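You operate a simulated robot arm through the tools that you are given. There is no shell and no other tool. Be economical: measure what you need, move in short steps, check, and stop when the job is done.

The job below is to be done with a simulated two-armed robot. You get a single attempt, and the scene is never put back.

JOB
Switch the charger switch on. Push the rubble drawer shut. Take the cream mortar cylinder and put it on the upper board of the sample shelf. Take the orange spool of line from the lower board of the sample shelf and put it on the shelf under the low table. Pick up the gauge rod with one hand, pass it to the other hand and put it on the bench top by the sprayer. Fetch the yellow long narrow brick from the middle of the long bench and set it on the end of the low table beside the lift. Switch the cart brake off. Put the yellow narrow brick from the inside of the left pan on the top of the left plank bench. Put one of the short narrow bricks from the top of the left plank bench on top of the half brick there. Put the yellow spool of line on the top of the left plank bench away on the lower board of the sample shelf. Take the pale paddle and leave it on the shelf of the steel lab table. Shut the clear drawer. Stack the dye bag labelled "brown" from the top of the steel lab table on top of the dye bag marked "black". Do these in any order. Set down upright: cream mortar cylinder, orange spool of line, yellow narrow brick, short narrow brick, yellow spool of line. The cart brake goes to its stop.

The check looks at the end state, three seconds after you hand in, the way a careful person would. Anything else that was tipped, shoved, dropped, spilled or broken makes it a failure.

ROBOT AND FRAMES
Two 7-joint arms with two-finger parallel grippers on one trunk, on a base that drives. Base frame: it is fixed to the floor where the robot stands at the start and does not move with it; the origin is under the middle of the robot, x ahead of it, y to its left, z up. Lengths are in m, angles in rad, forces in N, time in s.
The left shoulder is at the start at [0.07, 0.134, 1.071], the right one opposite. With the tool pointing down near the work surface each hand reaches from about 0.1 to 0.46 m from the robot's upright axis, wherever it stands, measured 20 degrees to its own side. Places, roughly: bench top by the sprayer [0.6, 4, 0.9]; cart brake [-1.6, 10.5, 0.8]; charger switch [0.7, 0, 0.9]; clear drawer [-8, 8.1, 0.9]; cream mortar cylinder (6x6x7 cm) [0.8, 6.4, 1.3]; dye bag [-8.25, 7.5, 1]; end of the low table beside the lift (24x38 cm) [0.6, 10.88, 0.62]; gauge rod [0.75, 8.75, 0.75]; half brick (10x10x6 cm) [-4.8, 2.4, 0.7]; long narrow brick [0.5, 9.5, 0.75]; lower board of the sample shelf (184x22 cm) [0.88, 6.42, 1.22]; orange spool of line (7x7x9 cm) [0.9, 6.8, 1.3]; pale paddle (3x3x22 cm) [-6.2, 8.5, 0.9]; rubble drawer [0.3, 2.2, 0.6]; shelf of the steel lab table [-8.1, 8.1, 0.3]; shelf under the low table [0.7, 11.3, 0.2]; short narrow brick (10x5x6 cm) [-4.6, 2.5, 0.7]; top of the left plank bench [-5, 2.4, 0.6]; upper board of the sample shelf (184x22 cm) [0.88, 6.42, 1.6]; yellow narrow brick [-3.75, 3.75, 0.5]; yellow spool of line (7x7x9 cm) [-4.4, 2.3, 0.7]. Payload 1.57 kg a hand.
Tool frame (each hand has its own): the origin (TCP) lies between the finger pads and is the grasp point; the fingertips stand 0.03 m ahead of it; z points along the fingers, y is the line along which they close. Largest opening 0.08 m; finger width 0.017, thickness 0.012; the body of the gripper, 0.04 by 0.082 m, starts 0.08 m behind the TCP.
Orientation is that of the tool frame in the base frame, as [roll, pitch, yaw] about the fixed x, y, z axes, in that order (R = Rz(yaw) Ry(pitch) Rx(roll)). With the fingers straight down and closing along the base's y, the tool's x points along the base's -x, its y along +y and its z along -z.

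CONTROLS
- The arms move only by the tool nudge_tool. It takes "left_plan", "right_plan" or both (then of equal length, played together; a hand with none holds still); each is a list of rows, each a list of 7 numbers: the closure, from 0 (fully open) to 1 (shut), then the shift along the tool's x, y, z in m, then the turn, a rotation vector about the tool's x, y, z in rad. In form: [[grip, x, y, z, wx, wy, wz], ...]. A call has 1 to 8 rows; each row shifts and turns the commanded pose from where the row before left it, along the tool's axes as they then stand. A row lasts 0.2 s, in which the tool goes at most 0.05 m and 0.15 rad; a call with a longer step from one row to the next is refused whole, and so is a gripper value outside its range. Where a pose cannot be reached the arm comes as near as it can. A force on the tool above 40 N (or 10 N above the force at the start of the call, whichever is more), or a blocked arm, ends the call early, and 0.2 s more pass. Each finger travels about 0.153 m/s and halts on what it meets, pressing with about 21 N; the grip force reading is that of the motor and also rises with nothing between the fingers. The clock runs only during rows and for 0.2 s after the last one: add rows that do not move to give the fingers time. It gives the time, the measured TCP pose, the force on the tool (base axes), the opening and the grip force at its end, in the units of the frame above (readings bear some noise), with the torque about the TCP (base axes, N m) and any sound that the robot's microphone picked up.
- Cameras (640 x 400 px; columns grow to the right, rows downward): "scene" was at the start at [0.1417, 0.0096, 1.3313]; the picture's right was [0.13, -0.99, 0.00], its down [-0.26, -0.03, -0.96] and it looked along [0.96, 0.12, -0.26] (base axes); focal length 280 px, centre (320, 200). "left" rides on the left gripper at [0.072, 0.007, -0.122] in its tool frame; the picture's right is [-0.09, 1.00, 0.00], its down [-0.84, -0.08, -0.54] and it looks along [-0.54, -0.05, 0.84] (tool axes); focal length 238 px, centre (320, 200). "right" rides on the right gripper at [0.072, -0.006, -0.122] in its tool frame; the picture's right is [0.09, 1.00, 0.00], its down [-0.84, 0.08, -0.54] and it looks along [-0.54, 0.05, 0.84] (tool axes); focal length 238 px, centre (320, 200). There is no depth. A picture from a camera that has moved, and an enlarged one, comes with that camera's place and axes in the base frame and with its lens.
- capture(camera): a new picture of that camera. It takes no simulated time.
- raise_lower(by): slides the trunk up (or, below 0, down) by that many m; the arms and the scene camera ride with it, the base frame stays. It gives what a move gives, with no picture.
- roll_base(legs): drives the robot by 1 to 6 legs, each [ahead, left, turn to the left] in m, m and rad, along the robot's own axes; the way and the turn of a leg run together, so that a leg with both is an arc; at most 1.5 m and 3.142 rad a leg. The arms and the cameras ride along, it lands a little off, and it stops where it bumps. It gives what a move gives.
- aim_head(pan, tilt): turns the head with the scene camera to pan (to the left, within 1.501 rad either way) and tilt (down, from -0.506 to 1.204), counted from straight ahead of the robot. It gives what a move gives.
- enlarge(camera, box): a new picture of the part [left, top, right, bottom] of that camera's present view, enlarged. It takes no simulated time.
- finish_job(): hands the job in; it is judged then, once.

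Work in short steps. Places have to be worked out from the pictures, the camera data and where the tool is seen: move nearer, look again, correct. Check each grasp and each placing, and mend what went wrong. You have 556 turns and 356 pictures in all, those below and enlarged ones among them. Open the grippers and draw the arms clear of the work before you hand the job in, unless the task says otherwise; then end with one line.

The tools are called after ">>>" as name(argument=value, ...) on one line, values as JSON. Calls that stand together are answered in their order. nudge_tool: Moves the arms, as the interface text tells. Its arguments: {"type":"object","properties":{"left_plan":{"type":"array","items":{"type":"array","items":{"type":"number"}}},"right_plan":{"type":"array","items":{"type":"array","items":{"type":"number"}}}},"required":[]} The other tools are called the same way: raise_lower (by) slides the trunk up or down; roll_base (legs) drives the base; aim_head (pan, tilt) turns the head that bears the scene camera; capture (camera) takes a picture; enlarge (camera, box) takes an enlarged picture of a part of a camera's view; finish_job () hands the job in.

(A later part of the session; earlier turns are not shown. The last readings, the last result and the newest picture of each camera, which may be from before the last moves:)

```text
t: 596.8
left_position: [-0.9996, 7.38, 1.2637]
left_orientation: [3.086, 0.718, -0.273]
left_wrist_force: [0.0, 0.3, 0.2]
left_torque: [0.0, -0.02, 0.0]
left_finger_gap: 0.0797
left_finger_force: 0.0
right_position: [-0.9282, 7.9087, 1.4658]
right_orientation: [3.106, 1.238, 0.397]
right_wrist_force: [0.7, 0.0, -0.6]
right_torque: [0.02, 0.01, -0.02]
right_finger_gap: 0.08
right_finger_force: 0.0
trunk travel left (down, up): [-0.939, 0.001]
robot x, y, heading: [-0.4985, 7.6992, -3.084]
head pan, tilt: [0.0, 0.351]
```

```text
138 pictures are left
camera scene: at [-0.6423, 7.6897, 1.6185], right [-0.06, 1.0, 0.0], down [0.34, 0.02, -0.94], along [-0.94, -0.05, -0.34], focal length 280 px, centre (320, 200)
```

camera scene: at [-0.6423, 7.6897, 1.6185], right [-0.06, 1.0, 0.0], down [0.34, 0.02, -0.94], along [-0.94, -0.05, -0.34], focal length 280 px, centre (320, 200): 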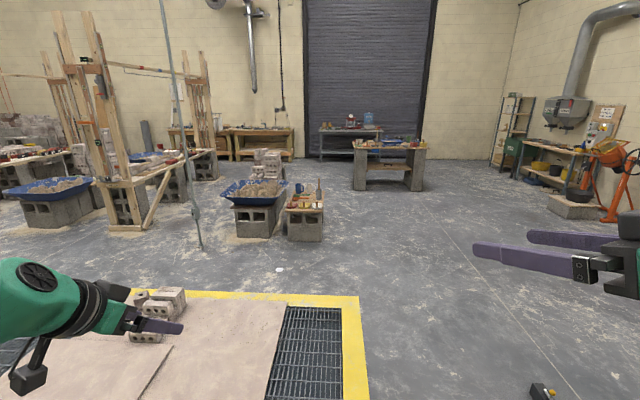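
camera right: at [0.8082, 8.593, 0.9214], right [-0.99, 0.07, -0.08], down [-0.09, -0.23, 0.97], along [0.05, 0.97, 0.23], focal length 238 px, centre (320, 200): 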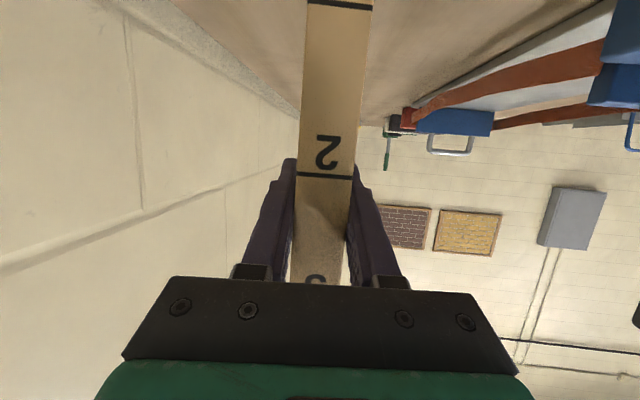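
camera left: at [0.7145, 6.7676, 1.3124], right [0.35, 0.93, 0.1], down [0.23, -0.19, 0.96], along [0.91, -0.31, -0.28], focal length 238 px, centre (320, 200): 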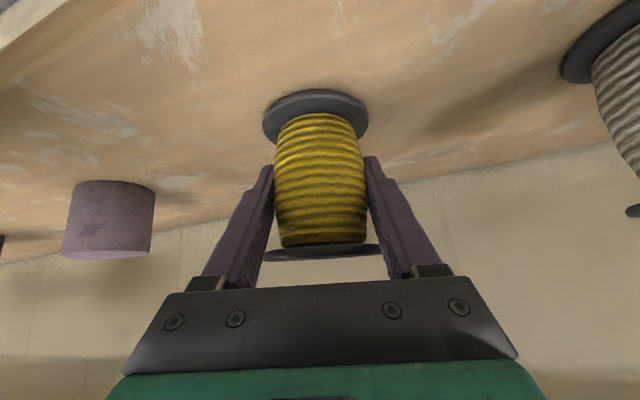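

Path at y≈7.7 is clear. Drive west to x≈-2.4, then north to y≈9.9, and turn to face the cart.

>>> roll_base(legs=[[0, 0, -0.05], [1.0, 0, 0], [0.95, 0, 0], [0, 0, -1.57], [1.1, 0, 0], [0.9, 0, 0]])

>>> aim_head(pan=-0.9, tilt=0.35)

>>> capture(camera="scene")

```text
t: 620.3
left_position: [-2.6495, 10.2296, 1.2643]
left_orientation: [3.087, 0.721, -1.938]
left_wrist_force: [-0.6, -0.7, -0.4]
left_torque: [-0.02, -0.01, -0.01]
left_finger_gap: 0.0802
left_finger_force: 0.0
right_position: [-2.1288, 10.1085, 1.4642]
right_orientation: [3.108, 1.239, -1.265]
right_wrist_force: [-0.8, -0.4, 0.6]
right_torque: [-0.01, -0.02, -0.01]
right_finger_gap: 0.0797
right_finger_force: 0.2
trunk travel left (down, up): [-0.939, 0.001]
robot x, y, heading: [-2.3734, 9.6996, 1.539]
head pan, tilt: [0.0, 0.351]
```

```text
t: 621.5
left_position: [-2.6487, 10.2297, 1.2629]
left_orientation: [3.085, 0.721, -1.939]
left_wrist_force: [-0.3, -0.2, -0.4]
left_torque: [0.01, 0.02, -0.01]
left_finger_gap: 0.0799
left_finger_force: 0.1
right_position: [-2.1296, 10.1109, 1.4643]
right_orientation: [3.107, 1.237, -1.267]
right_wrist_force: [-0.5, -0.6, -0.6]
right_torque: [-0.04, -0.05, -0.03]
right_finger_gap: 0.0801
right_finger_force: 0.0
trunk travel left (down, up): [-0.939, 0.001]
robot x, y, heading: [-2.3768, 9.7017, 1.538]
head pan, tilt: [-0.901, 0.351]
```

```text
137 pictures are left
camera scene: at [-2.3004, 9.8047, 1.6186], right [0.59, -0.81, 0.0], down [-0.28, -0.2, -0.94], along [0.76, 0.56, -0.34], focal length 280 px, centre (320, 200)
```

scene: 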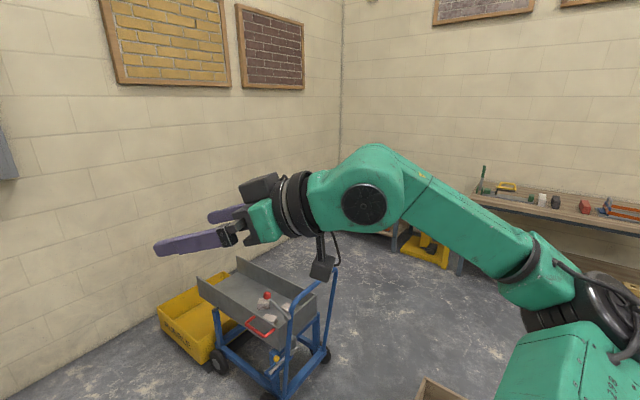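

>>> enlarge(camera="scene", box=[180, 240, 360, 400])

```text
2.50 times, centred on (270, 320) of scene
camera zoom: at [-2.3004, 9.8047, 1.6186], right [0.59, -0.81, 0.0], down [-0.28, -0.2, -0.94], along [0.76, 0.56, -0.34], focal length 701 px, centre (445, -100)
```

zoom: 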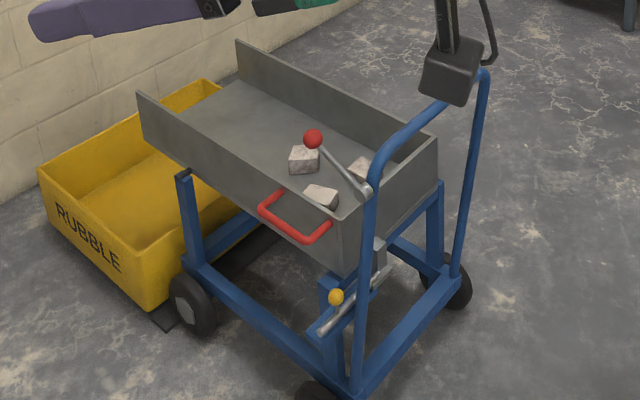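

The red-knob lever is the brake: pivot ≈(-1.616,10.475,0.755), knob ≈(-1.652,10.561,0.846), leaning 45° toward +y. I turn to face the cart and look for marks.

>>> roll_base(legs=[[0, 0, -1.2]])

>>> aim_head(pan=0.45, tilt=0.6)

>>> capture(camera="scene")

>>> capture(camera="left")

```text
t: 624.9
left_position: [-1.9921, 10.157, 1.262]
left_orientation: [3.085, 0.721, -3.117]
left_wrist_force: [0.3, 0.3, 0.2]
left_torque: [-0.01, 0.04, -0.01]
left_finger_gap: 0.0798
left_finger_force: 0.1
right_position: [-1.9046, 9.6308, 1.4654]
right_orientation: [3.108, 1.236, -2.445]
right_wrist_force: [0.1, -0.5, 0.0]
right_torque: [-0.01, -0.02, 0.04]
right_finger_gap: 0.0802
right_finger_force: 0.0
trunk travel left (down, up): [-0.939, 0.001]
robot x, y, heading: [-2.3755, 9.7019, 0.353]
head pan, tilt: [-0.901, 0.351]
```

```text
t: 626.4
left_position: [-1.9913, 10.1557, 1.2613]
left_orientation: [3.085, 0.719, -3.117]
left_wrist_force: [-0.1, 0.0, 0.3]
left_torque: [0.0, 0.02, -0.02]
left_finger_gap: 0.0801
left_finger_force: 0.1
right_position: [-1.9046, 9.6303, 1.4645]
right_orientation: [3.107, 1.238, -2.445]
right_wrist_force: [-1.0, 0.6, 0.4]
right_torque: [0.0, 0.01, 0.02]
right_finger_gap: 0.0801
right_finger_force: 0.2
trunk travel left (down, up): [-0.939, 0.001]
robot x, y, heading: [-2.3754, 9.7033, 0.351]
head pan, tilt: [0.45, 0.6]
```

```text
135 pictures are left
camera scene: at [-2.2687, 9.7807, 1.5958], right [0.72, -0.69, 0.0], down [-0.39, -0.41, -0.83], along [0.57, 0.59, -0.56], focal length 280 px, centre (320, 200)
```

scene: 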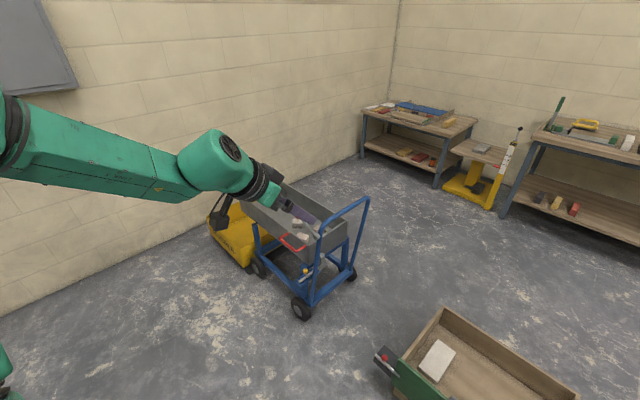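

```text
134 pictures are left
camera left: at [-2.1267, 10.1532, 1.3071], right [0.01, 0.99, 0.1], down [0.28, -0.1, 0.96], along [0.96, 0.02, -0.28], focal length 238 px, centre (320, 200)
```

left: 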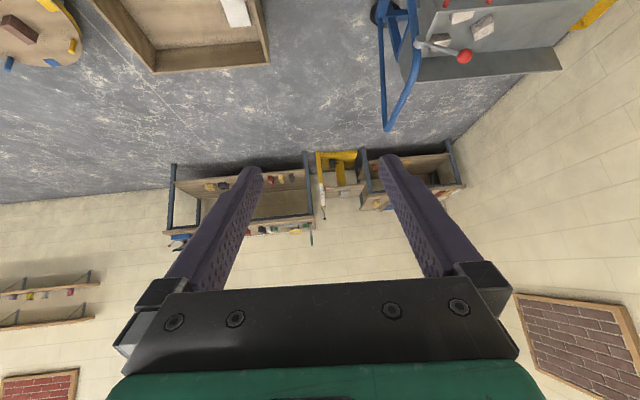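

>>> enlarge(camera="left", box=[370, 0, 500, 90])

```text
4.44 times, centred on (435, 45) of left
camera zoom: at [-2.1267, 10.1532, 1.3071], right [0.01, 0.99, 0.1], down [0.28, -0.1, 0.96], along [0.96, 0.02, -0.28], focal length 1059 px, centre (-191, 889)
```

zoom: 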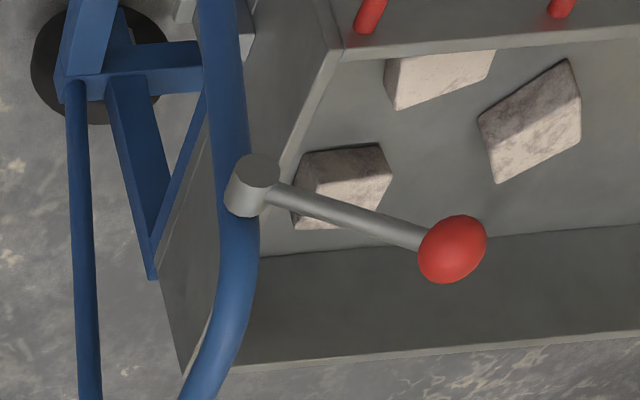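

The lever turns about an x-axis boss; it leans toward the tray, so "off" must be the swing toward the handle (-y). I close the left gripper as a pusher and move to hover on the lever's +y side.

>>> nudge_tool(left_plan=[[1, 0, 0, 0, 0, 0, 0], [1, 0, 0, 0, 0, 0, 0], [1, 0, 0, 0, 0, 0, 0]])

>>> roll_base(legs=[[0, 0.34, 0], [0.44, 0, 0]])

>>> raise_lower(by=-0.3)

>>> capture(camera="left")

>>> capture(camera="scene")

```text
t: 627.2
left_position: [-1.992, 10.1552, 1.264]
left_orientation: [3.086, 0.718, -3.117]
left_wrist_force: [0.8, -1.1, -0.9]
left_torque: [0.02, -0.02, 0.02]
left_finger_gap: 0.0001
left_finger_force: 21.1
right_position: [-1.9051, 9.6306, 1.4654]
right_orientation: [3.108, 1.238, -2.444]
right_wrist_force: [-0.5, 0.2, 0.4]
right_torque: [-0.03, -0.01, 0.0]
right_finger_gap: 0.0799
right_finger_force: 0.0
trunk travel left (down, up): [-0.939, 0.001]
robot x, y, heading: [-2.3772, 9.7049, 0.354]
head pan, tilt: [0.45, 0.6]
```

```text
t: 631.7
left_position: [-1.6963, 10.6365, 1.2644]
left_orientation: [3.085, 0.722, -3.113]
left_wrist_force: [0.4, -0.1, 0.3]
left_torque: [0.02, 0.0, -0.01]
left_finger_gap: 0.0
left_finger_force: 20.8
right_position: [-1.6054, 10.1106, 1.4656]
right_orientation: [3.106, 1.239, -2.439]
right_wrist_force: [0.0, 0.4, 0.2]
right_torque: [-0.03, 0.0, -0.02]
right_finger_gap: 0.0801
right_finger_force: 0.1
trunk travel left (down, up): [-0.939, 0.001]
robot x, y, heading: [-2.0754, 10.1804, 0.362]
head pan, tilt: [0.45, 0.6]
```

```text
t: 634.7
left_position: [-1.6941, 10.6377, 0.9638]
left_orientation: [3.087, 0.721, -3.111]
left_wrist_force: [0.2, -0.3, -0.2]
left_torque: [0.02, 0.01, 0.02]
left_finger_gap: 0.0
left_finger_force: 21.3
right_position: [-1.6051, 10.1118, 1.165]
right_orientation: [3.107, 1.237, -2.441]
right_wrist_force: [-0.5, -0.7, -0.1]
right_torque: [-0.01, 0.0, -0.02]
right_finger_gap: 0.0798
right_finger_force: 0.1
trunk travel left (down, up): [-0.639, 0.301]
robot x, y, heading: [-2.0753, 10.1871, 0.357]
head pan, tilt: [0.45, 0.6]
```

```text
132 pictures are left
camera left: at [-1.8288, 10.6347, 1.0071], right [0.0, 0.99, 0.1], down [0.28, -0.1, 0.96], along [0.96, 0.03, -0.28], focal length 238 px, centre (320, 200)
```

left: 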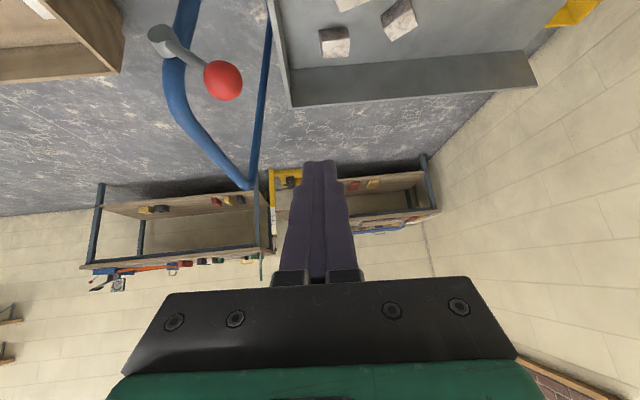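

```text
131 pictures are left
camera scene: at [-1.9693, 10.2616, 1.2958], right [0.72, -0.69, 0.0], down [-0.39, -0.41, -0.83], along [0.57, 0.6, -0.56], focal length 280 px, centre (320, 200)
```

scene: 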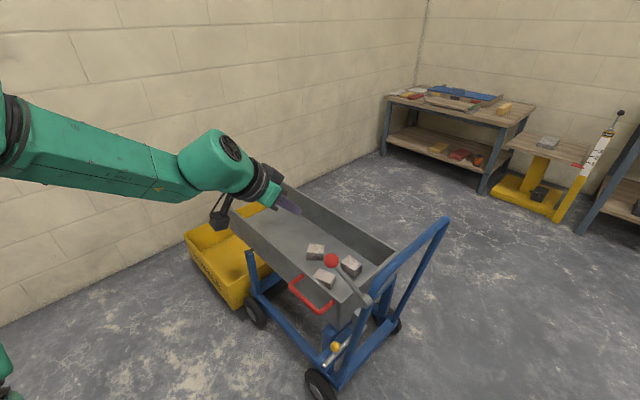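

Knob at (-1.650,10.563,0.833). I set the fingertip at x≈-1.65, just on its +y side, lower to z≈0.815, then check.

>>> roll_base(legs=[[0.021, -0.0185, 0]])

>>> raise_lower(by=-0.125)

>>> capture(camera="left")

>>> enlarge(camera="scene", box=[200, 160, 460, 360])

```text
t: 635.6
left_position: [-1.6704, 10.6304, 0.964]
left_orientation: [3.089, 0.723, -3.11]
left_wrist_force: [-0.7, 0.1, -0.1]
left_torque: [-0.03, -0.02, 0.01]
left_finger_gap: 0.0
left_finger_force: 21.2
right_position: [-1.5818, 10.1052, 1.1665]
right_orientation: [3.116, 1.24, -2.432]
right_wrist_force: [0.1, 0.6, -0.4]
right_torque: [-0.04, 0.01, -0.05]
right_finger_gap: 0.0799
right_finger_force: 0.1
trunk travel left (down, up): [-0.639, 0.301]
robot x, y, heading: [-2.0494, 10.1678, 0.359]
head pan, tilt: [0.45, 0.6]
```

```text
t: 637.1
left_position: [-1.6681, 10.6288, 0.8373]
left_orientation: [3.087, 0.722, -3.112]
left_wrist_force: [0.8, -0.4, -0.2]
left_torque: [-0.01, 0.0, 0.0]
left_finger_gap: 0.0
left_finger_force: 21.4
right_position: [-1.5782, 10.1029, 1.0394]
right_orientation: [3.107, 1.238, -2.44]
right_wrist_force: [0.4, 0.8, 0.4]
right_torque: [0.04, 0.04, 0.01]
right_finger_gap: 0.08
right_finger_force: 0.0
trunk travel left (down, up): [-0.514, 0.426]
robot x, y, heading: [-2.0459, 10.1731, 0.361]
head pan, tilt: [0.45, 0.6]
```

```text
130 pictures are left
camera left: at [-1.8034, 10.6248, 0.8821], right [0.0, 0.99, 0.1], down [0.28, -0.1, 0.96], along [0.96, 0.03, -0.28], focal length 238 px, centre (320, 200)
```

left: 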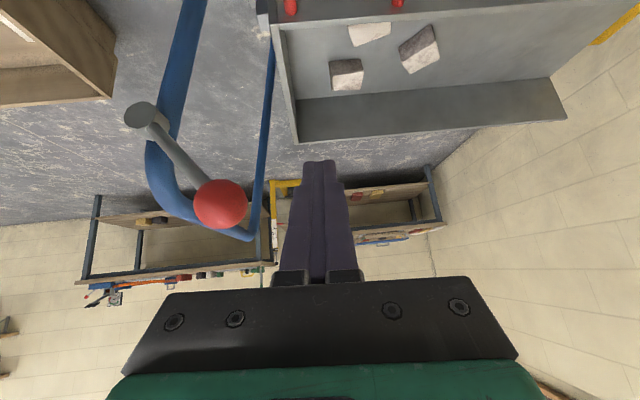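

```text
2.00 times, centred on (330, 260) of scene
camera zoom: at [-1.9437, 10.2516, 1.1708], right [0.72, -0.69, 0.0], down [-0.39, -0.41, -0.83], along [0.57, 0.6, -0.56], focal length 561 px, centre (300, 80)
```

zoom: 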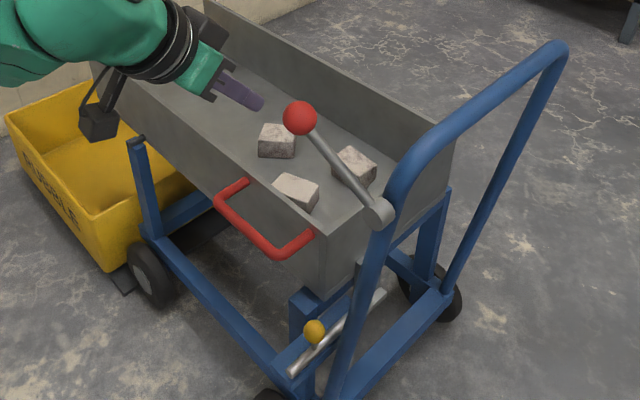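

The fingertip is 3.6 cm to the +y side of the knob at the right height. Push toward -y with the base, first 10 cm.

>>> roll_base(legs=[[-0.035, -0.094, 0]])

>>> capture(camera="left")

>>> enlarge(camera="scene", box=[200, 160, 460, 360])

```text
t: 638.2
left_position: [-1.6677, 10.5273, 0.8377]
left_orientation: [3.086, 0.719, -3.109]
left_wrist_force: [-0.2, 1.4, -4.3]
left_torque: [-0.01, 0.01, 0.04]
left_finger_gap: 0.0001
left_finger_force: 20.7
right_position: [-1.5774, 10.0023, 1.0401]
right_orientation: [3.107, 1.237, -2.44]
right_wrist_force: [-0.4, -0.9, 0.6]
right_torque: [0.0, -0.01, -0.01]
right_finger_gap: 0.0799
right_finger_force: 0.1
trunk travel left (down, up): [-0.514, 0.426]
robot x, y, heading: [-2.0475, 10.0755, 0.361]
head pan, tilt: [0.45, 0.6]
```

```text
128 pictures are left
camera left: at [-1.8028, 10.5243, 0.882], right [0.0, 0.99, 0.1], down [0.28, -0.1, 0.96], along [0.96, 0.03, -0.28], focal length 238 px, centre (320, 200)
```

left: 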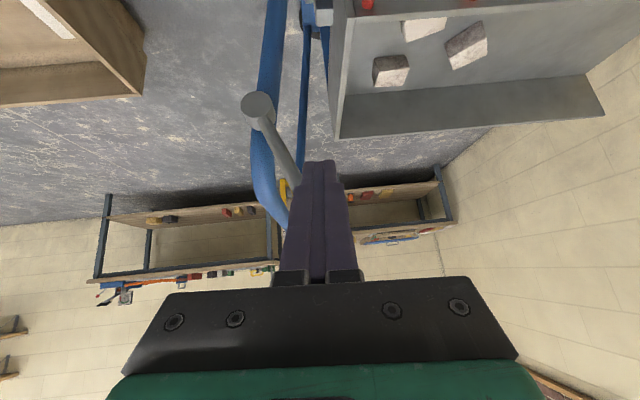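

```text
2.00 times, centred on (330, 260) of scene
camera zoom: at [-1.9427, 10.1509, 1.1708], right [0.72, -0.69, 0.0], down [-0.39, -0.41, -0.83], along [0.57, 0.6, -0.56], focal length 561 px, centre (300, 80)
```

zoom: 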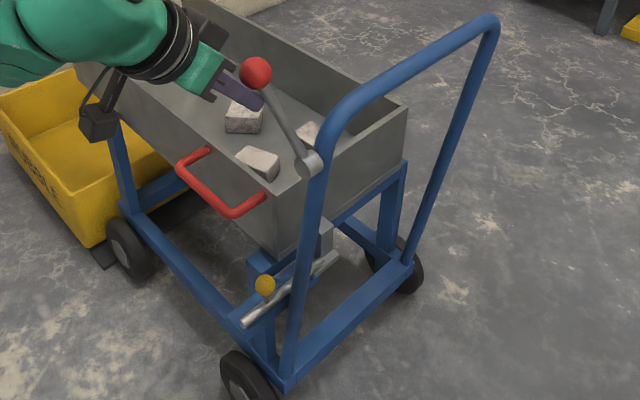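

The lever is swinging with it. Push another 7 cm, then 5 cm.

>>> roll_base(legs=[[-0.026, -0.066, 0]])

>>> enlarge(camera="scene", box=[180, 150, 440, 350])

>>> capture(camera="left")

```text
t: 639.3
left_position: [-1.6685, 10.4563, 0.8375]
left_orientation: [3.085, 0.719, -3.111]
left_wrist_force: [-0.3, 0.0, 0.4]
left_torque: [0.03, -0.05, 0.03]
left_finger_gap: 0.0
left_finger_force: 21.0
right_position: [-1.5786, 9.9332, 1.0389]
right_orientation: [3.107, 1.239, -2.439]
right_wrist_force: [-0.4, 0.0, 0.4]
right_torque: [0.0, 0.02, 0.03]
right_finger_gap: 0.0796
right_finger_force: 0.0
trunk travel left (down, up): [-0.514, 0.426]
robot x, y, heading: [-2.0513, 10.0032, 0.361]
head pan, tilt: [0.45, 0.6]
```

```text
2.00 times, centred on (310, 250) of scene
camera zoom: at [-1.9436, 10.0805, 1.1708], right [0.72, -0.69, 0.0], down [-0.39, -0.41, -0.83], along [0.57, 0.6, -0.56], focal length 561 px, centre (340, 100)
```

zoom: 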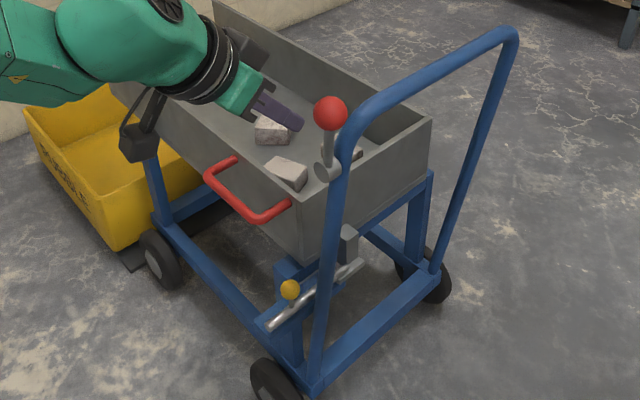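

```text
125 pictures are left
camera left: at [-1.8038, 10.4536, 0.882], right [0.0, 0.99, 0.1], down [0.28, -0.1, 0.96], along [0.96, 0.03, -0.28], focal length 238 px, centre (320, 200)
```

left: 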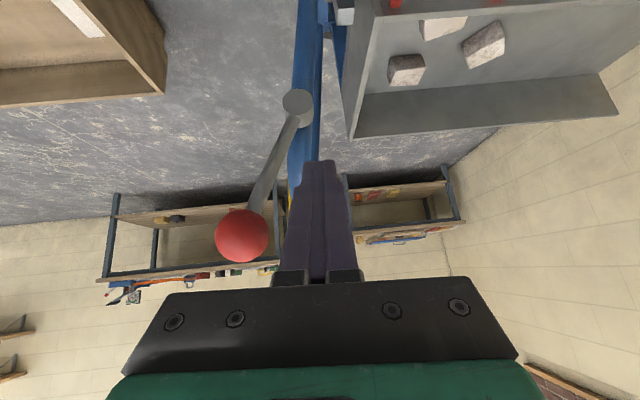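

The lever has gone past vertical. Keep pushing toward -y to find its stop.

>>> roll_base(legs=[[-0.018, -0.047, 0]])

>>> capture(camera="left")

```text
t: 640.2
left_position: [-1.6679, 10.4081, 0.8367]
left_orientation: [3.088, 0.72, -3.11]
left_wrist_force: [-0.1, 0.2, 0.1]
left_torque: [-0.02, 0.0, -0.01]
left_finger_gap: 0.0001
left_finger_force: 21.2
right_position: [-1.5774, 9.8828, 1.0397]
right_orientation: [3.109, 1.236, -2.437]
right_wrist_force: [0.2, 1.0, -0.7]
right_torque: [0.03, 0.02, 0.02]
right_finger_gap: 0.08
right_finger_force: 0.0
trunk travel left (down, up): [-0.514, 0.426]
robot x, y, heading: [-2.0509, 9.9535, 0.362]
head pan, tilt: [0.45, 0.6]
```

```text
124 pictures are left
camera left: at [-1.8027, 10.4049, 0.8814], right [0.0, 0.99, 0.1], down [0.28, -0.1, 0.96], along [0.96, 0.03, -0.28], focal length 238 px, centre (320, 200)
```

left: 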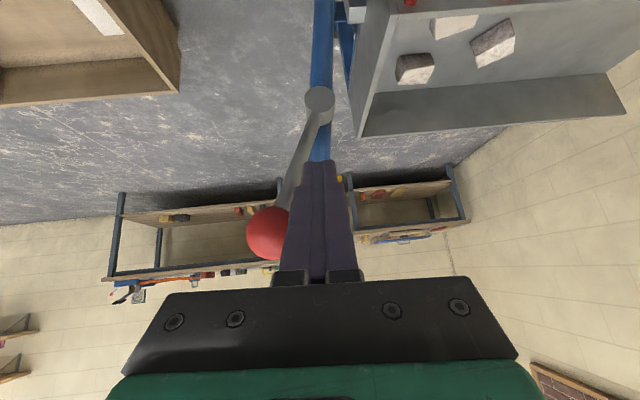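

>>> roll_base(legs=[[-0.018, -0.047, 0]])

>>> capture(camera="left")

>>> enlarge(camera="scene", box=[180, 130, 440, 330])

```text
t: 641.1
left_position: [-1.6669, 10.3578, 0.838]
left_orientation: [3.085, 0.721, -3.111]
left_wrist_force: [-0.1, 0.0, -0.6]
left_torque: [0.02, -0.01, 0.03]
left_finger_gap: 0.0
left_finger_force: 21.1
right_position: [-1.5772, 9.8333, 1.0389]
right_orientation: [3.107, 1.233, -2.439]
right_wrist_force: [0.4, -0.5, 0.5]
right_torque: [0.01, 0.03, 0.01]
right_finger_gap: 0.0798
right_finger_force: 0.0
trunk travel left (down, up): [-0.514, 0.426]
robot x, y, heading: [-2.0512, 9.9, 0.358]
head pan, tilt: [0.45, 0.6]
```

```text
123 pictures are left
camera left: at [-1.802, 10.3552, 0.8815], right [0.0, 0.99, 0.1], down [0.28, -0.1, 0.96], along [0.96, 0.03, -0.28], focal length 238 px, centre (320, 200)
```

left: 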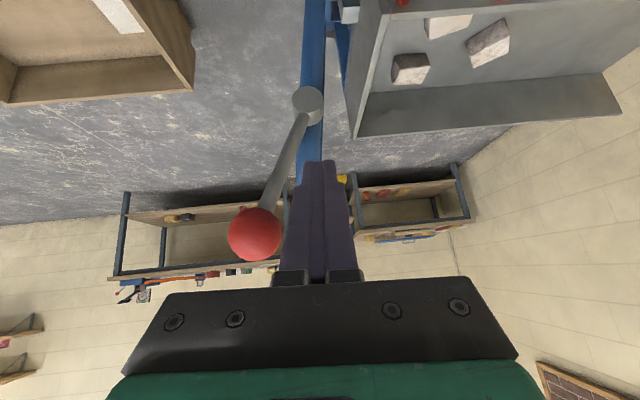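

```text
2.00 times, centred on (310, 230) of scene
camera zoom: at [-1.942, 9.9824, 1.1704], right [0.72, -0.69, 0.0], down [-0.39, -0.41, -0.82], along [0.57, 0.6, -0.57], focal length 561 px, centre (340, 140)
```

zoom: 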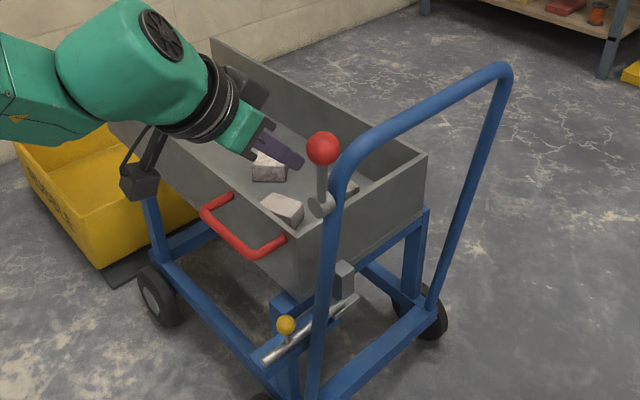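

The pivot itself has shifted about 12 cm toward -y: once the brake let go, the cart rolled. The lever is at its far stop, but I must restore the cart. I lift clear and return to my earlier viewpoint to compare.

>>> raise_lower(by=0.4)

>>> raise_lower(by=0.025)

>>> roll_base(legs=[[-0.35, 0, 0], [0, 0, 1.18]])

>>> aim_head(pan=-0.901, tilt=0.351)

>>> capture(camera="scene")

```text
t: 644.9
left_position: [-1.6679, 10.358, 1.239]
left_orientation: [3.084, 0.723, -3.111]
left_wrist_force: [-0.3, 0.4, 0.0]
left_torque: [0.01, -0.03, -0.03]
left_finger_gap: 0.0
left_finger_force: 20.3
right_position: [-1.5798, 9.8321, 1.4398]
right_orientation: [3.105, 1.237, -2.439]
right_wrist_force: [1.0, -0.7, -0.1]
right_torque: [0.0, 0.01, 0.0]
right_finger_gap: 0.0802
right_finger_force: 0.0
trunk travel left (down, up): [-0.914, 0.026]
robot x, y, heading: [-2.047, 9.9015, 0.36]
head pan, tilt: [0.45, 0.6]
```

```text
t: 645.6
left_position: [-1.6697, 10.3573, 1.2646]
left_orientation: [3.083, 0.723, -3.111]
left_wrist_force: [0.2, -0.1, -0.4]
left_torque: [-0.02, 0.03, 0.04]
left_finger_gap: 0.0
left_finger_force: 21.5
right_position: [-1.5789, 9.8338, 1.4658]
right_orientation: [3.107, 1.237, -2.44]
right_wrist_force: [1.3, -0.1, 0.7]
right_torque: [0.0, 0.05, -0.02]
right_finger_gap: 0.0802
right_finger_force: 0.0
trunk travel left (down, up): [-0.939, 0.001]
robot x, y, heading: [-2.0545, 9.9015, 0.364]
head pan, tilt: [0.45, 0.6]
```

```text
t: 650.9
left_position: [-2.6673, 10.2969, 1.2645]
left_orientation: [3.084, 0.723, -1.904]
left_wrist_force: [0.4, -0.6, -0.1]
left_torque: [0.01, 0.0, 0.02]
left_finger_gap: 0.0001
left_finger_force: 21.1
right_position: [-2.1449, 10.1945, 1.4642]
right_orientation: [3.107, 1.238, -1.231]
right_wrist_force: [0.0, 0.4, -0.3]
right_torque: [0.01, 0.01, 0.02]
right_finger_gap: 0.0799
right_finger_force: 0.1
trunk travel left (down, up): [-0.939, 0.001]
robot x, y, heading: [-2.3768, 9.7794, 1.566]
head pan, tilt: [0.45, 0.6]
```

```text
t: 652.4
left_position: [-2.6682, 10.298, 1.2643]
left_orientation: [3.084, 0.722, -1.903]
left_wrist_force: [0.0, 0.2, 0.8]
left_torque: [0.0, 0.01, 0.04]
left_finger_gap: 0.0002
left_finger_force: 21.1
right_position: [-2.1471, 10.1955, 1.4657]
right_orientation: [3.106, 1.238, -1.231]
right_wrist_force: [-0.1, -0.4, -0.9]
right_torque: [0.01, 0.0, -0.02]
right_finger_gap: 0.0801
right_finger_force: 0.1
trunk travel left (down, up): [-0.939, 0.001]
robot x, y, heading: [-2.3792, 9.7765, 1.572]
head pan, tilt: [-0.901, 0.351]
```

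```text
121 pictures are left
camera scene: at [-2.3056, 9.8835, 1.6185], right [0.62, -0.78, 0.0], down [-0.27, -0.21, -0.94], along [0.74, 0.58, -0.34], focal length 280 px, centre (320, 200)
```

scene: 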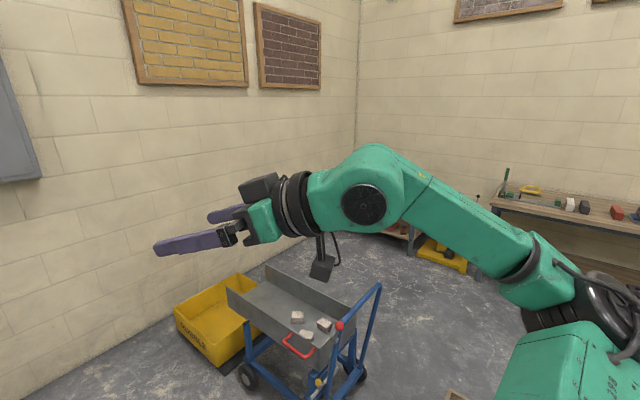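

>>> roll_base(legs=[[-0.075, 0, 0], [0, 0, -0.034]])

>>> enlarge(camera="scene", box=[180, 240, 360, 400])

```text
t: 653.8
left_position: [-2.6531, 10.2269, 1.2666]
left_orientation: [3.085, 0.728, -1.936]
left_wrist_force: [-0.9, 0.2, -1.5]
left_torque: [0.03, 0.02, -0.03]
left_finger_gap: 0.0
left_finger_force: 21.0
right_position: [-2.1332, 10.1071, 1.4662]
right_orientation: [3.114, 1.241, -1.258]
right_wrist_force: [0.2, -0.6, 0.5]
right_torque: [0.03, -0.02, -0.01]
right_finger_gap: 0.08
right_finger_force: 0.1
trunk travel left (down, up): [-0.939, 0.001]
robot x, y, heading: [-2.3771, 9.7045, 1.533]
head pan, tilt: [-0.901, 0.351]
```

```text
2.50 times, centred on (270, 320) of scene
camera zoom: at [-2.303, 9.7998, 1.6191], right [0.59, -0.8, 0.0], down [-0.28, -0.2, -0.94], along [0.76, 0.56, -0.34], focal length 701 px, centre (445, -100)
```

zoom: 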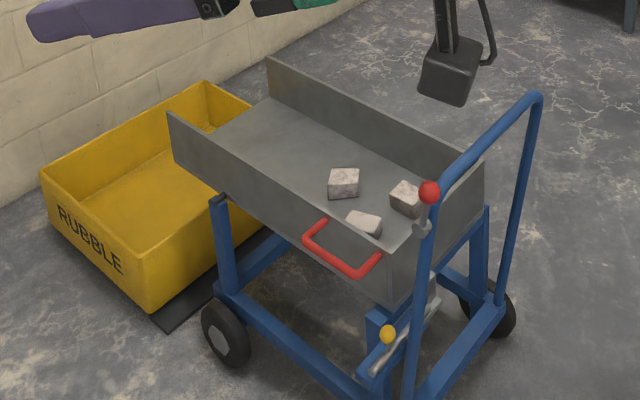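

Every cart feature moved by the same ≈12 cm toward -y with no yaw. I'll push it back by its top handle bar (z≈0.79, x -1.59…-1.25), away from the brake knob. Turn to heading -0.3, yaw the left hand to point +x, and hover south of the bar.

>>> roll_base(legs=[[0, 0, -1.833], [0, 0.48, 0], [0.22, 0, 0]])

>>> nudge_tool(left_plan=[[1, 0, 0, 0, -0.099, 0, -0.1125], [1, 0, 0, 0, -0.099, 0, -0.1125], [1, 0, 0, 0, -0.099, 0, -0.1125], [1, 0, 0, 0, -0.099, 0, -0.1125], [1, 0, 0, 0, 0, 0, 0]])

>>> raise_lower(by=-0.25)

>>> aim_head(pan=0.7, tilt=0.6)

>>> capture(camera="scene")

>>> capture(camera="left")

```text
t: 662.3
left_position: [-1.4618, 10.2381, 1.2666]
left_orientation: [3.083, 0.727, 2.524]
left_wrist_force: [-0.1, 0.2, -0.6]
left_torque: [0.01, 0.02, -0.01]
left_finger_gap: 0.0
left_finger_force: 20.9
right_position: [-1.707, 9.7661, 1.4655]
right_orientation: [3.11, 1.243, -3.081]
right_wrist_force: [-0.6, -0.6, 0.0]
right_torque: [-0.02, -0.02, 0.0]
right_finger_gap: 0.0798
right_finger_force: 0.0
trunk travel left (down, up): [-0.939, 0.001]
robot x, y, heading: [-2.0396, 10.1049, -0.289]
head pan, tilt: [-0.901, 0.351]
```

```text
t: 663.5
left_position: [-1.4183, 10.3591, 1.2366]
left_orientation: [3.123, 0.75, 3.132]
left_wrist_force: [-0.5, 0.1, -0.1]
left_torque: [-0.02, -0.02, 0.0]
left_finger_gap: 0.0
left_finger_force: 21.2
left hand out of reach, approached as far as the arm can: row 2, 3, 4
right_position: [-1.702, 9.763, 1.4648]
right_orientation: [3.104, 1.239, -3.087]
right_wrist_force: [-0.4, -0.6, -0.4]
right_torque: [-0.01, -0.03, -0.03]
right_finger_gap: 0.0798
right_finger_force: 0.1
trunk travel left (down, up): [-0.939, 0.001]
robot x, y, heading: [-2.0382, 10.1035, -0.284]
head pan, tilt: [-0.901, 0.351]
```

```text
t: 666.1
left_position: [-1.4176, 10.359, 0.9866]
left_orientation: [3.122, 0.749, 3.131]
left_wrist_force: [-0.1, 0.2, -0.3]
left_torque: [-0.02, -0.02, 0.01]
left_finger_gap: 0.0001
left_finger_force: 21.3
right_position: [-1.7031, 9.7649, 1.2152]
right_orientation: [3.106, 1.236, -3.085]
right_wrist_force: [0.6, 0.3, -0.3]
right_torque: [-0.01, -0.02, 0.04]
right_finger_gap: 0.0799
right_finger_force: 0.0
trunk travel left (down, up): [-0.689, 0.251]
robot x, y, heading: [-2.0395, 10.1041, -0.292]
head pan, tilt: [-0.901, 0.351]
```

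```text
t: 667.8
left_position: [-1.4178, 10.3603, 0.9864]
left_orientation: [3.122, 0.748, 3.131]
left_wrist_force: [0.0, -0.6, 0.7]
left_torque: [-0.02, -0.01, -0.02]
left_finger_gap: 0.0
left_finger_force: 20.9
right_position: [-1.7033, 9.764, 1.2139]
right_orientation: [3.106, 1.236, -3.085]
right_wrist_force: [-0.4, -0.1, -0.2]
right_torque: [-0.02, 0.0, -0.02]
right_finger_gap: 0.08
right_finger_force: 0.0
trunk travel left (down, up): [-0.689, 0.251]
robot x, y, heading: [-2.0373, 10.1041, -0.284]
head pan, tilt: [0.7, 0.6]
```

```text
119 pictures are left
camera scene: at [-1.9099, 10.1228, 1.3458], right [0.4, -0.92, 0.0], down [-0.52, -0.23, -0.83], along [0.76, 0.33, -0.56], focal length 280 px, centre (320, 200)
```

scene: 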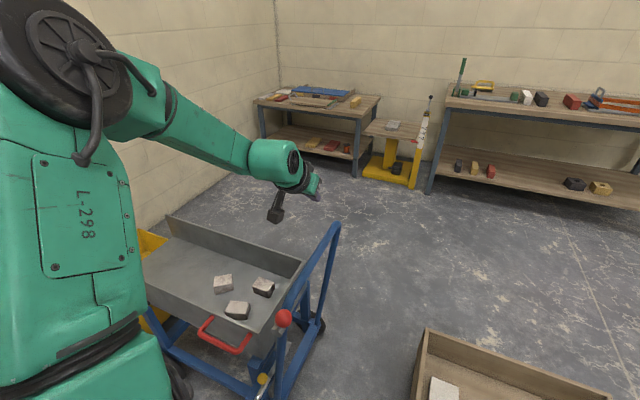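

```text
118 pictures are left
camera left: at [-1.5534, 10.3663, 1.0262], right [0.07, 0.99, 0.08], down [0.24, -0.09, 0.97], along [0.97, -0.04, -0.25], focal length 238 px, centre (320, 200)
```

left: 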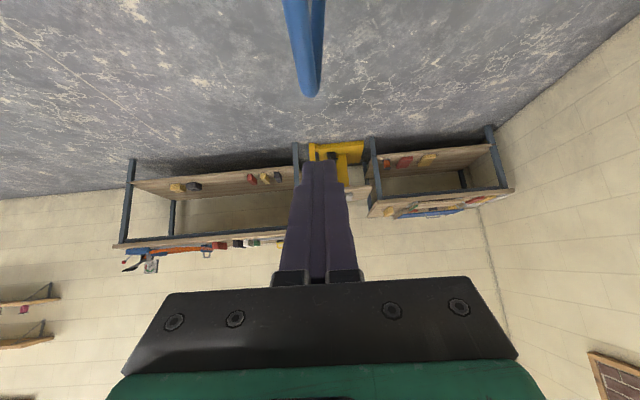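

The bar is at y≈10.35 now (originally 10.474), so Δ≈0.124. I make the hand more vertical so the wrist camera stays above the bar, move south of it, and lower.

>>> nudge_tool(left_plan=[[1, 0, 0, 0, 0, 0.125, 0], [1, 0, 0, 0, 0, 0.125, 0], [1, 0, 0, 0, 0, 0.125, 0], [1, 0, 0, 0, 0, 0.125, 0], [1, 0, 0, 0, 0, 0, 0]])

>>> roll_base(legs=[[0.02, -0.07, 0]])

>>> raise_lower(by=-0.12)

>>> capture(camera="left")

>>> capture(camera="scene")

```text
t: 669.0
left_position: [-1.4169, 10.3591, 0.9874]
left_orientation: [3.131, 0.248, 3.138]
left_wrist_force: [-0.5, 0.3, -0.6]
left_torque: [0.0, -0.03, 0.03]
left_finger_gap: 0.0002
left_finger_force: 20.9
right_position: [-1.7036, 9.7647, 1.2153]
right_orientation: [3.109, 1.238, -3.085]
right_wrist_force: [-0.6, -0.7, -0.2]
right_torque: [-0.01, 0.01, 0.02]
right_finger_gap: 0.0801
right_finger_force: 0.0
trunk travel left (down, up): [-0.689, 0.251]
robot x, y, heading: [-2.0405, 10.1026, -0.285]
head pan, tilt: [0.7, 0.6]
```

```text
t: 670.0
left_position: [-1.4174, 10.2877, 0.985]
left_orientation: [3.132, 0.25, 3.135]
left_wrist_force: [0.7, -0.3, -0.1]
left_torque: [-0.02, -0.03, 0.02]
left_finger_gap: 0.0003
left_finger_force: 20.6
right_position: [-1.7032, 9.6928, 1.2154]
right_orientation: [3.113, 1.237, -3.082]
right_wrist_force: [0.8, 0.6, -0.8]
right_torque: [0.0, 0.0, -0.01]
right_finger_gap: 0.08
right_finger_force: 0.0
trunk travel left (down, up): [-0.689, 0.251]
robot x, y, heading: [-2.0407, 10.0323, -0.285]
head pan, tilt: [0.7, 0.6]
```

```text
t: 671.5
left_position: [-1.4179, 10.286, 0.8659]
left_orientation: [3.131, 0.249, 3.135]
left_wrist_force: [-0.4, 0.0, -0.5]
left_torque: [0.04, 0.01, -0.02]
left_finger_gap: 0.0
left_finger_force: 20.3
right_position: [-1.706, 9.6918, 1.0949]
right_orientation: [3.11, 1.236, -3.086]
right_wrist_force: [-0.1, -0.6, 0.1]
right_torque: [-0.01, -0.03, 0.0]
right_finger_gap: 0.0801
right_finger_force: 0.2
trunk travel left (down, up): [-0.569, 0.371]
robot x, y, heading: [-2.0396, 10.0334, -0.283]
head pan, tilt: [0.7, 0.6]
```

```text
117 pictures are left
camera left: at [-1.5172, 10.2925, 0.966], right [0.09, 1.0, 0.03], down [0.68, -0.09, 0.73], along [0.73, -0.05, -0.68], focal length 238 px, centre (320, 200)
```

left: 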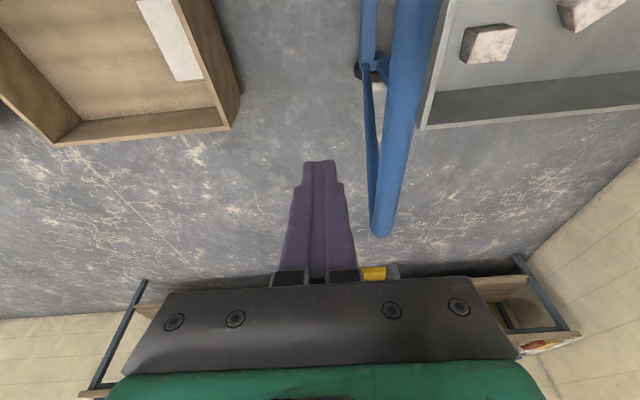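

```text
116 pictures are left
camera scene: at [-1.9108, 10.0496, 1.2258], right [0.4, -0.92, 0.0], down [-0.52, -0.23, -0.83], along [0.76, 0.33, -0.56], focal length 280 px, centre (320, 200)
```

scene: 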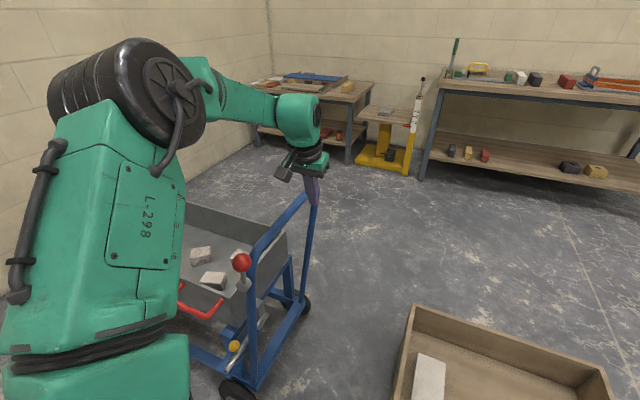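

The finger is 4 cm south of the bar. Lower 9 cm so it crosses the bar height, then push +y in steps.

>>> raise_lower(by=-0.085)

>>> roll_base(legs=[[-0.023, 0.077, 0]])

>>> capture(camera="left")

>>> capture(camera="scene")

```text
t: 672.7
left_position: [-1.4183, 10.2861, 0.781]
left_orientation: [3.131, 0.251, 3.135]
left_wrist_force: [0.5, -0.4, -0.7]
left_torque: [0.01, -0.02, 0.02]
left_finger_gap: 0.0
left_finger_force: 20.8
right_position: [-1.7044, 9.6907, 1.0103]
right_orientation: [3.108, 1.239, -3.087]
right_wrist_force: [0.2, -0.4, -0.3]
right_torque: [0.01, 0.01, 0.01]
right_finger_gap: 0.0801
right_finger_force: 0.1
trunk travel left (down, up): [-0.484, 0.456]
robot x, y, heading: [-2.0352, 10.0301, -0.288]
head pan, tilt: [0.7, 0.6]
```

```text
t: 673.7
left_position: [-1.4161, 10.327, 0.782]
left_orientation: [-3.13, 0.246, 3.129]
left_wrist_force: [-0.7, 0.1, 0.6]
left_torque: [0.0, -0.01, 0.01]
left_finger_gap: 0.0003
left_finger_force: 20.4
right_position: [-1.7046, 9.7436, 1.0107]
right_orientation: [3.115, 1.237, -3.083]
right_wrist_force: [1.2, 0.7, 0.3]
right_torque: [0.0, 0.04, -0.03]
right_finger_gap: 0.0797
right_finger_force: 0.0
trunk travel left (down, up): [-0.484, 0.456]
robot x, y, heading: [-2.0368, 10.0787, -0.288]
head pan, tilt: [0.7, 0.6]
stopped in leg 1: the force on the tool passed its limit at 45 N (the readings are from after the stop); the commanded pose is now the measured one
```

```text
115 pictures are left
camera left: at [-1.5167, 10.3379, 0.8813], right [0.1, 0.99, 0.01], down [0.68, -0.08, 0.73], along [0.73, -0.07, -0.68], focal length 238 px, centre (320, 200)
```

left: 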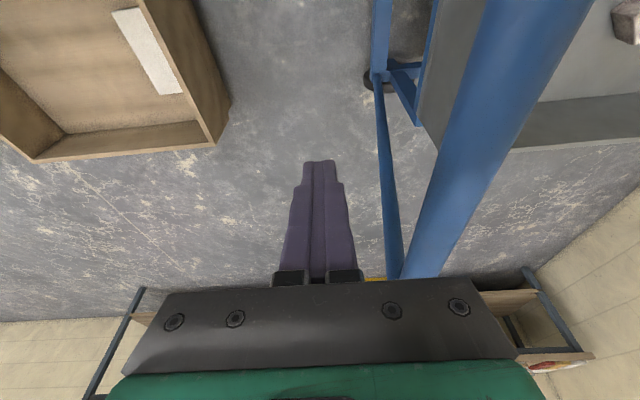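

```text
114 pictures are left
camera scene: at [-1.9106, 10.103, 1.1407], right [0.4, -0.92, 0.0], down [-0.52, -0.23, -0.82], along [0.76, 0.33, -0.57], focal length 280 px, centre (320, 200)
```

scene: 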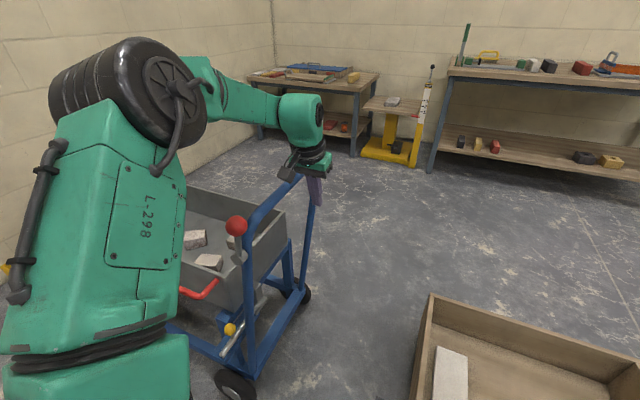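

The contact spiked at 45 N on first touch (base speed against the cart's mass). I push gently with the arm instead, in small +y rows.

>>> nudge_tool(left_plan=[[1, 0, 0.004, 0, 0, 0, 0], [1, 0, 0.005, 0, 0, 0, 0], [1, 0, 0.006, 0, 0, 0, 0], [1, 0, 0.008, 0, 0, 0, 0], [1, 0, 0.008, 0, 0, 0, 0], [1, 0, 0.008, 0, 0, 0, 0], [1, 0, 0.008, 0, 0, 0, 0], [1, 0, 0.004, 0, 0, 0, 0]])

>>> capture(camera="left")

```text
t: 675.5
left_position: [-1.4161, 10.378, 0.7811]
left_orientation: [-3.136, 0.244, 3.129]
left_wrist_force: [-0.2, 0.2, 0.6]
left_torque: [0.0, -0.02, -0.01]
left_finger_gap: 0.0
left_finger_force: 21.0
right_position: [-1.7057, 9.7422, 1.0101]
right_orientation: [3.11, 1.238, -3.088]
right_wrist_force: [-0.4, 0.1, 0.1]
right_torque: [-0.01, -0.02, 0.01]
right_finger_gap: 0.0798
right_finger_force: 0.0
trunk travel left (down, up): [-0.484, 0.456]
robot x, y, heading: [-2.0411, 10.0834, -0.289]
head pan, tilt: [0.7, 0.6]
```

```text
113 pictures are left
camera left: at [-1.5165, 10.3881, 0.8809], right [0.1, 0.99, 0.02], down [0.68, -0.08, 0.73], along [0.73, -0.07, -0.68], focal length 238 px, centre (320, 200)
```

left: 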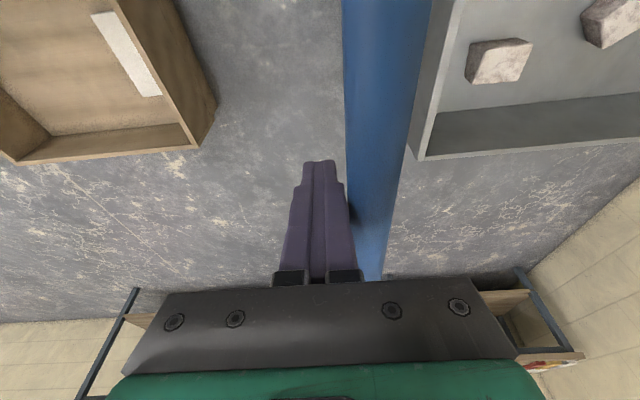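

The bar is now at y≈10.405 and moving with me smoothly. Need ≈7 cm more; push 6 cm.

>>> nudge_tool(left_plan=[[1, 0, 0.004, 0, 0, 0, 0], [1, 0, 0.006, 0, 0, 0, 0], [1, 0, 0.008, 0, 0, 0, 0], [1, 0, 0.009, 0, 0, 0, 0], [1, 0, 0.009, 0, 0, 0, 0], [1, 0, 0.009, 0, 0, 0, 0], [1, 0, 0.008, 0, 0, 0, 0], [1, 0, 0.005, 0, 0, 0, 0]])

>>> capture(camera="left")

```text
t: 677.3
left_position: [-1.4154, 10.436, 0.7801]
left_orientation: [-3.134, 0.245, 3.129]
left_wrist_force: [0.0, -0.2, -0.4]
left_torque: [0.0, 0.01, -0.02]
left_finger_gap: 0.0
left_finger_force: 20.4
right_position: [-1.7052, 9.7424, 1.0114]
right_orientation: [3.107, 1.237, -3.091]
right_wrist_force: [-0.8, -0.7, -0.3]
right_torque: [-0.03, 0.0, 0.03]
right_finger_gap: 0.0799
right_finger_force: 0.0
trunk travel left (down, up): [-0.484, 0.456]
robot x, y, heading: [-2.0399, 10.082, -0.293]
head pan, tilt: [0.7, 0.6]
```

```text
112 pictures are left
camera left: at [-1.5155, 10.4448, 0.881], right [0.1, 0.99, 0.02], down [0.68, -0.08, 0.73], along [0.73, -0.06, -0.68], focal length 238 px, centre (320, 200)
```

left: 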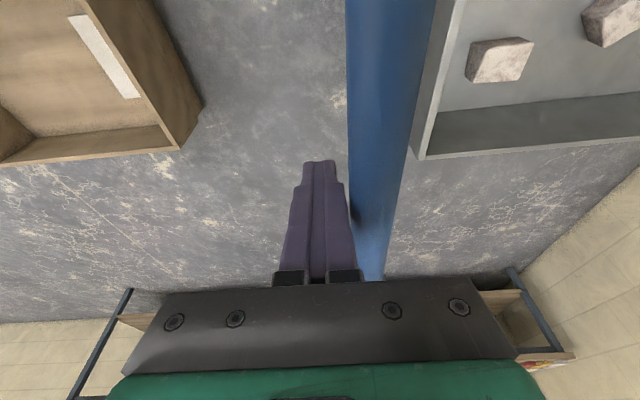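

Bar now ≈10.463. I retreat and return to the reference viewpoint to compare.

>>> nudge_tool(left_plan=[[1, 0, -0.015, 0, 0, 0, 0], [1, 0, -0.02, 0, 0, 0, 0]])

>>> raise_lower(by=0.4)

>>> raise_lower(by=0.055)

>>> roll_base(legs=[[-0.21, 0, 0], [0, -0.46, 0], [0, 0, 1.831]])

>>> aim_head(pan=-0.901, tilt=0.351)

```text
t: 677.9
left_position: [-1.4145, 10.3993, 0.7807]
left_orientation: [-3.134, 0.245, 3.129]
left_wrist_force: [0.6, -1.1, 0.1]
left_torque: [0.02, 0.03, 0.01]
left_finger_gap: 0.0
left_finger_force: 21.3
right_position: [-1.7045, 9.7418, 1.0094]
right_orientation: [3.105, 1.238, -3.094]
right_wrist_force: [0.0, -0.6, 0.6]
right_torque: [0.03, 0.01, 0.0]
right_finger_gap: 0.0804
right_finger_force: 0.0
trunk travel left (down, up): [-0.484, 0.456]
robot x, y, heading: [-2.0388, 10.0845, -0.292]
head pan, tilt: [0.7, 0.6]
```

```text
t: 681.7
left_position: [-1.4153, 10.4002, 1.1822]
left_orientation: [-3.134, 0.245, 3.129]
left_wrist_force: [0.8, 0.1, 0.4]
left_torque: [0.02, -0.03, 0.01]
left_finger_gap: 0.0002
left_finger_force: 21.3
right_position: [-1.7042, 9.7415, 1.4105]
right_orientation: [3.106, 1.238, -3.092]
right_wrist_force: [0.1, 0.0, 0.4]
right_torque: [-0.03, -0.02, 0.02]
right_finger_gap: 0.0799
right_finger_force: 0.0
trunk travel left (down, up): [-0.884, 0.056]
robot x, y, heading: [-2.0406, 10.0811, -0.292]
head pan, tilt: [0.7, 0.6]
```

```text
t: 682.7
left_position: [-1.4143, 10.399, 1.2356]
left_orientation: [-3.135, 0.247, 3.13]
left_wrist_force: [-0.2, 0.4, -1.2]
left_torque: [-0.03, -0.02, 0.01]
left_finger_gap: 0.0
left_finger_force: 21.4
right_position: [-1.705, 9.7406, 1.4644]
right_orientation: [3.106, 1.236, -3.092]
right_wrist_force: [0.0, 0.4, -0.3]
right_torque: [-0.01, 0.02, -0.05]
right_finger_gap: 0.0802
right_finger_force: 0.1
trunk travel left (down, up): [-0.939, 0.001]
robot x, y, heading: [-2.0362, 10.0844, -0.295]
head pan, tilt: [0.7, 0.6]
```

```text
t: 691.1
left_position: [-2.836, 10.2286, 1.2363]
left_orientation: [-3.135, 0.247, -1.334]
left_wrist_force: [-0.2, 0.3, 0.7]
left_torque: [-0.01, -0.02, 0.02]
left_finger_gap: 0.0
left_finger_force: 21.0
right_position: [-2.1265, 10.1103, 1.4654]
right_orientation: [3.103, 1.237, -1.27]
right_wrist_force: [-0.2, 1.1, -0.4]
right_torque: [-0.03, 0.06, -0.05]
right_finger_gap: 0.0801
right_finger_force: 0.1
trunk travel left (down, up): [-0.939, 0.001]
robot x, y, heading: [-2.374, 9.7078, 1.53]
head pan, tilt: [0.7, 0.6]
```

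```text
t: 692.8
left_position: [-2.837, 10.2279, 1.2362]
left_orientation: [-3.136, 0.246, -1.335]
left_wrist_force: [0.5, -0.1, -0.3]
left_torque: [-0.02, 0.0, -0.03]
left_finger_gap: 0.0001
left_finger_force: 21.1
right_position: [-2.127, 10.1102, 1.4646]
right_orientation: [3.107, 1.238, -1.268]
right_wrist_force: [0.0, 0.1, -1.1]
right_torque: [-0.03, -0.02, 0.04]
right_finger_gap: 0.0802
right_finger_force: 0.1
trunk travel left (down, up): [-0.939, 0.001]
robot x, y, heading: [-2.3717, 9.7052, 1.533]
head pan, tilt: [-0.901, 0.351]
```

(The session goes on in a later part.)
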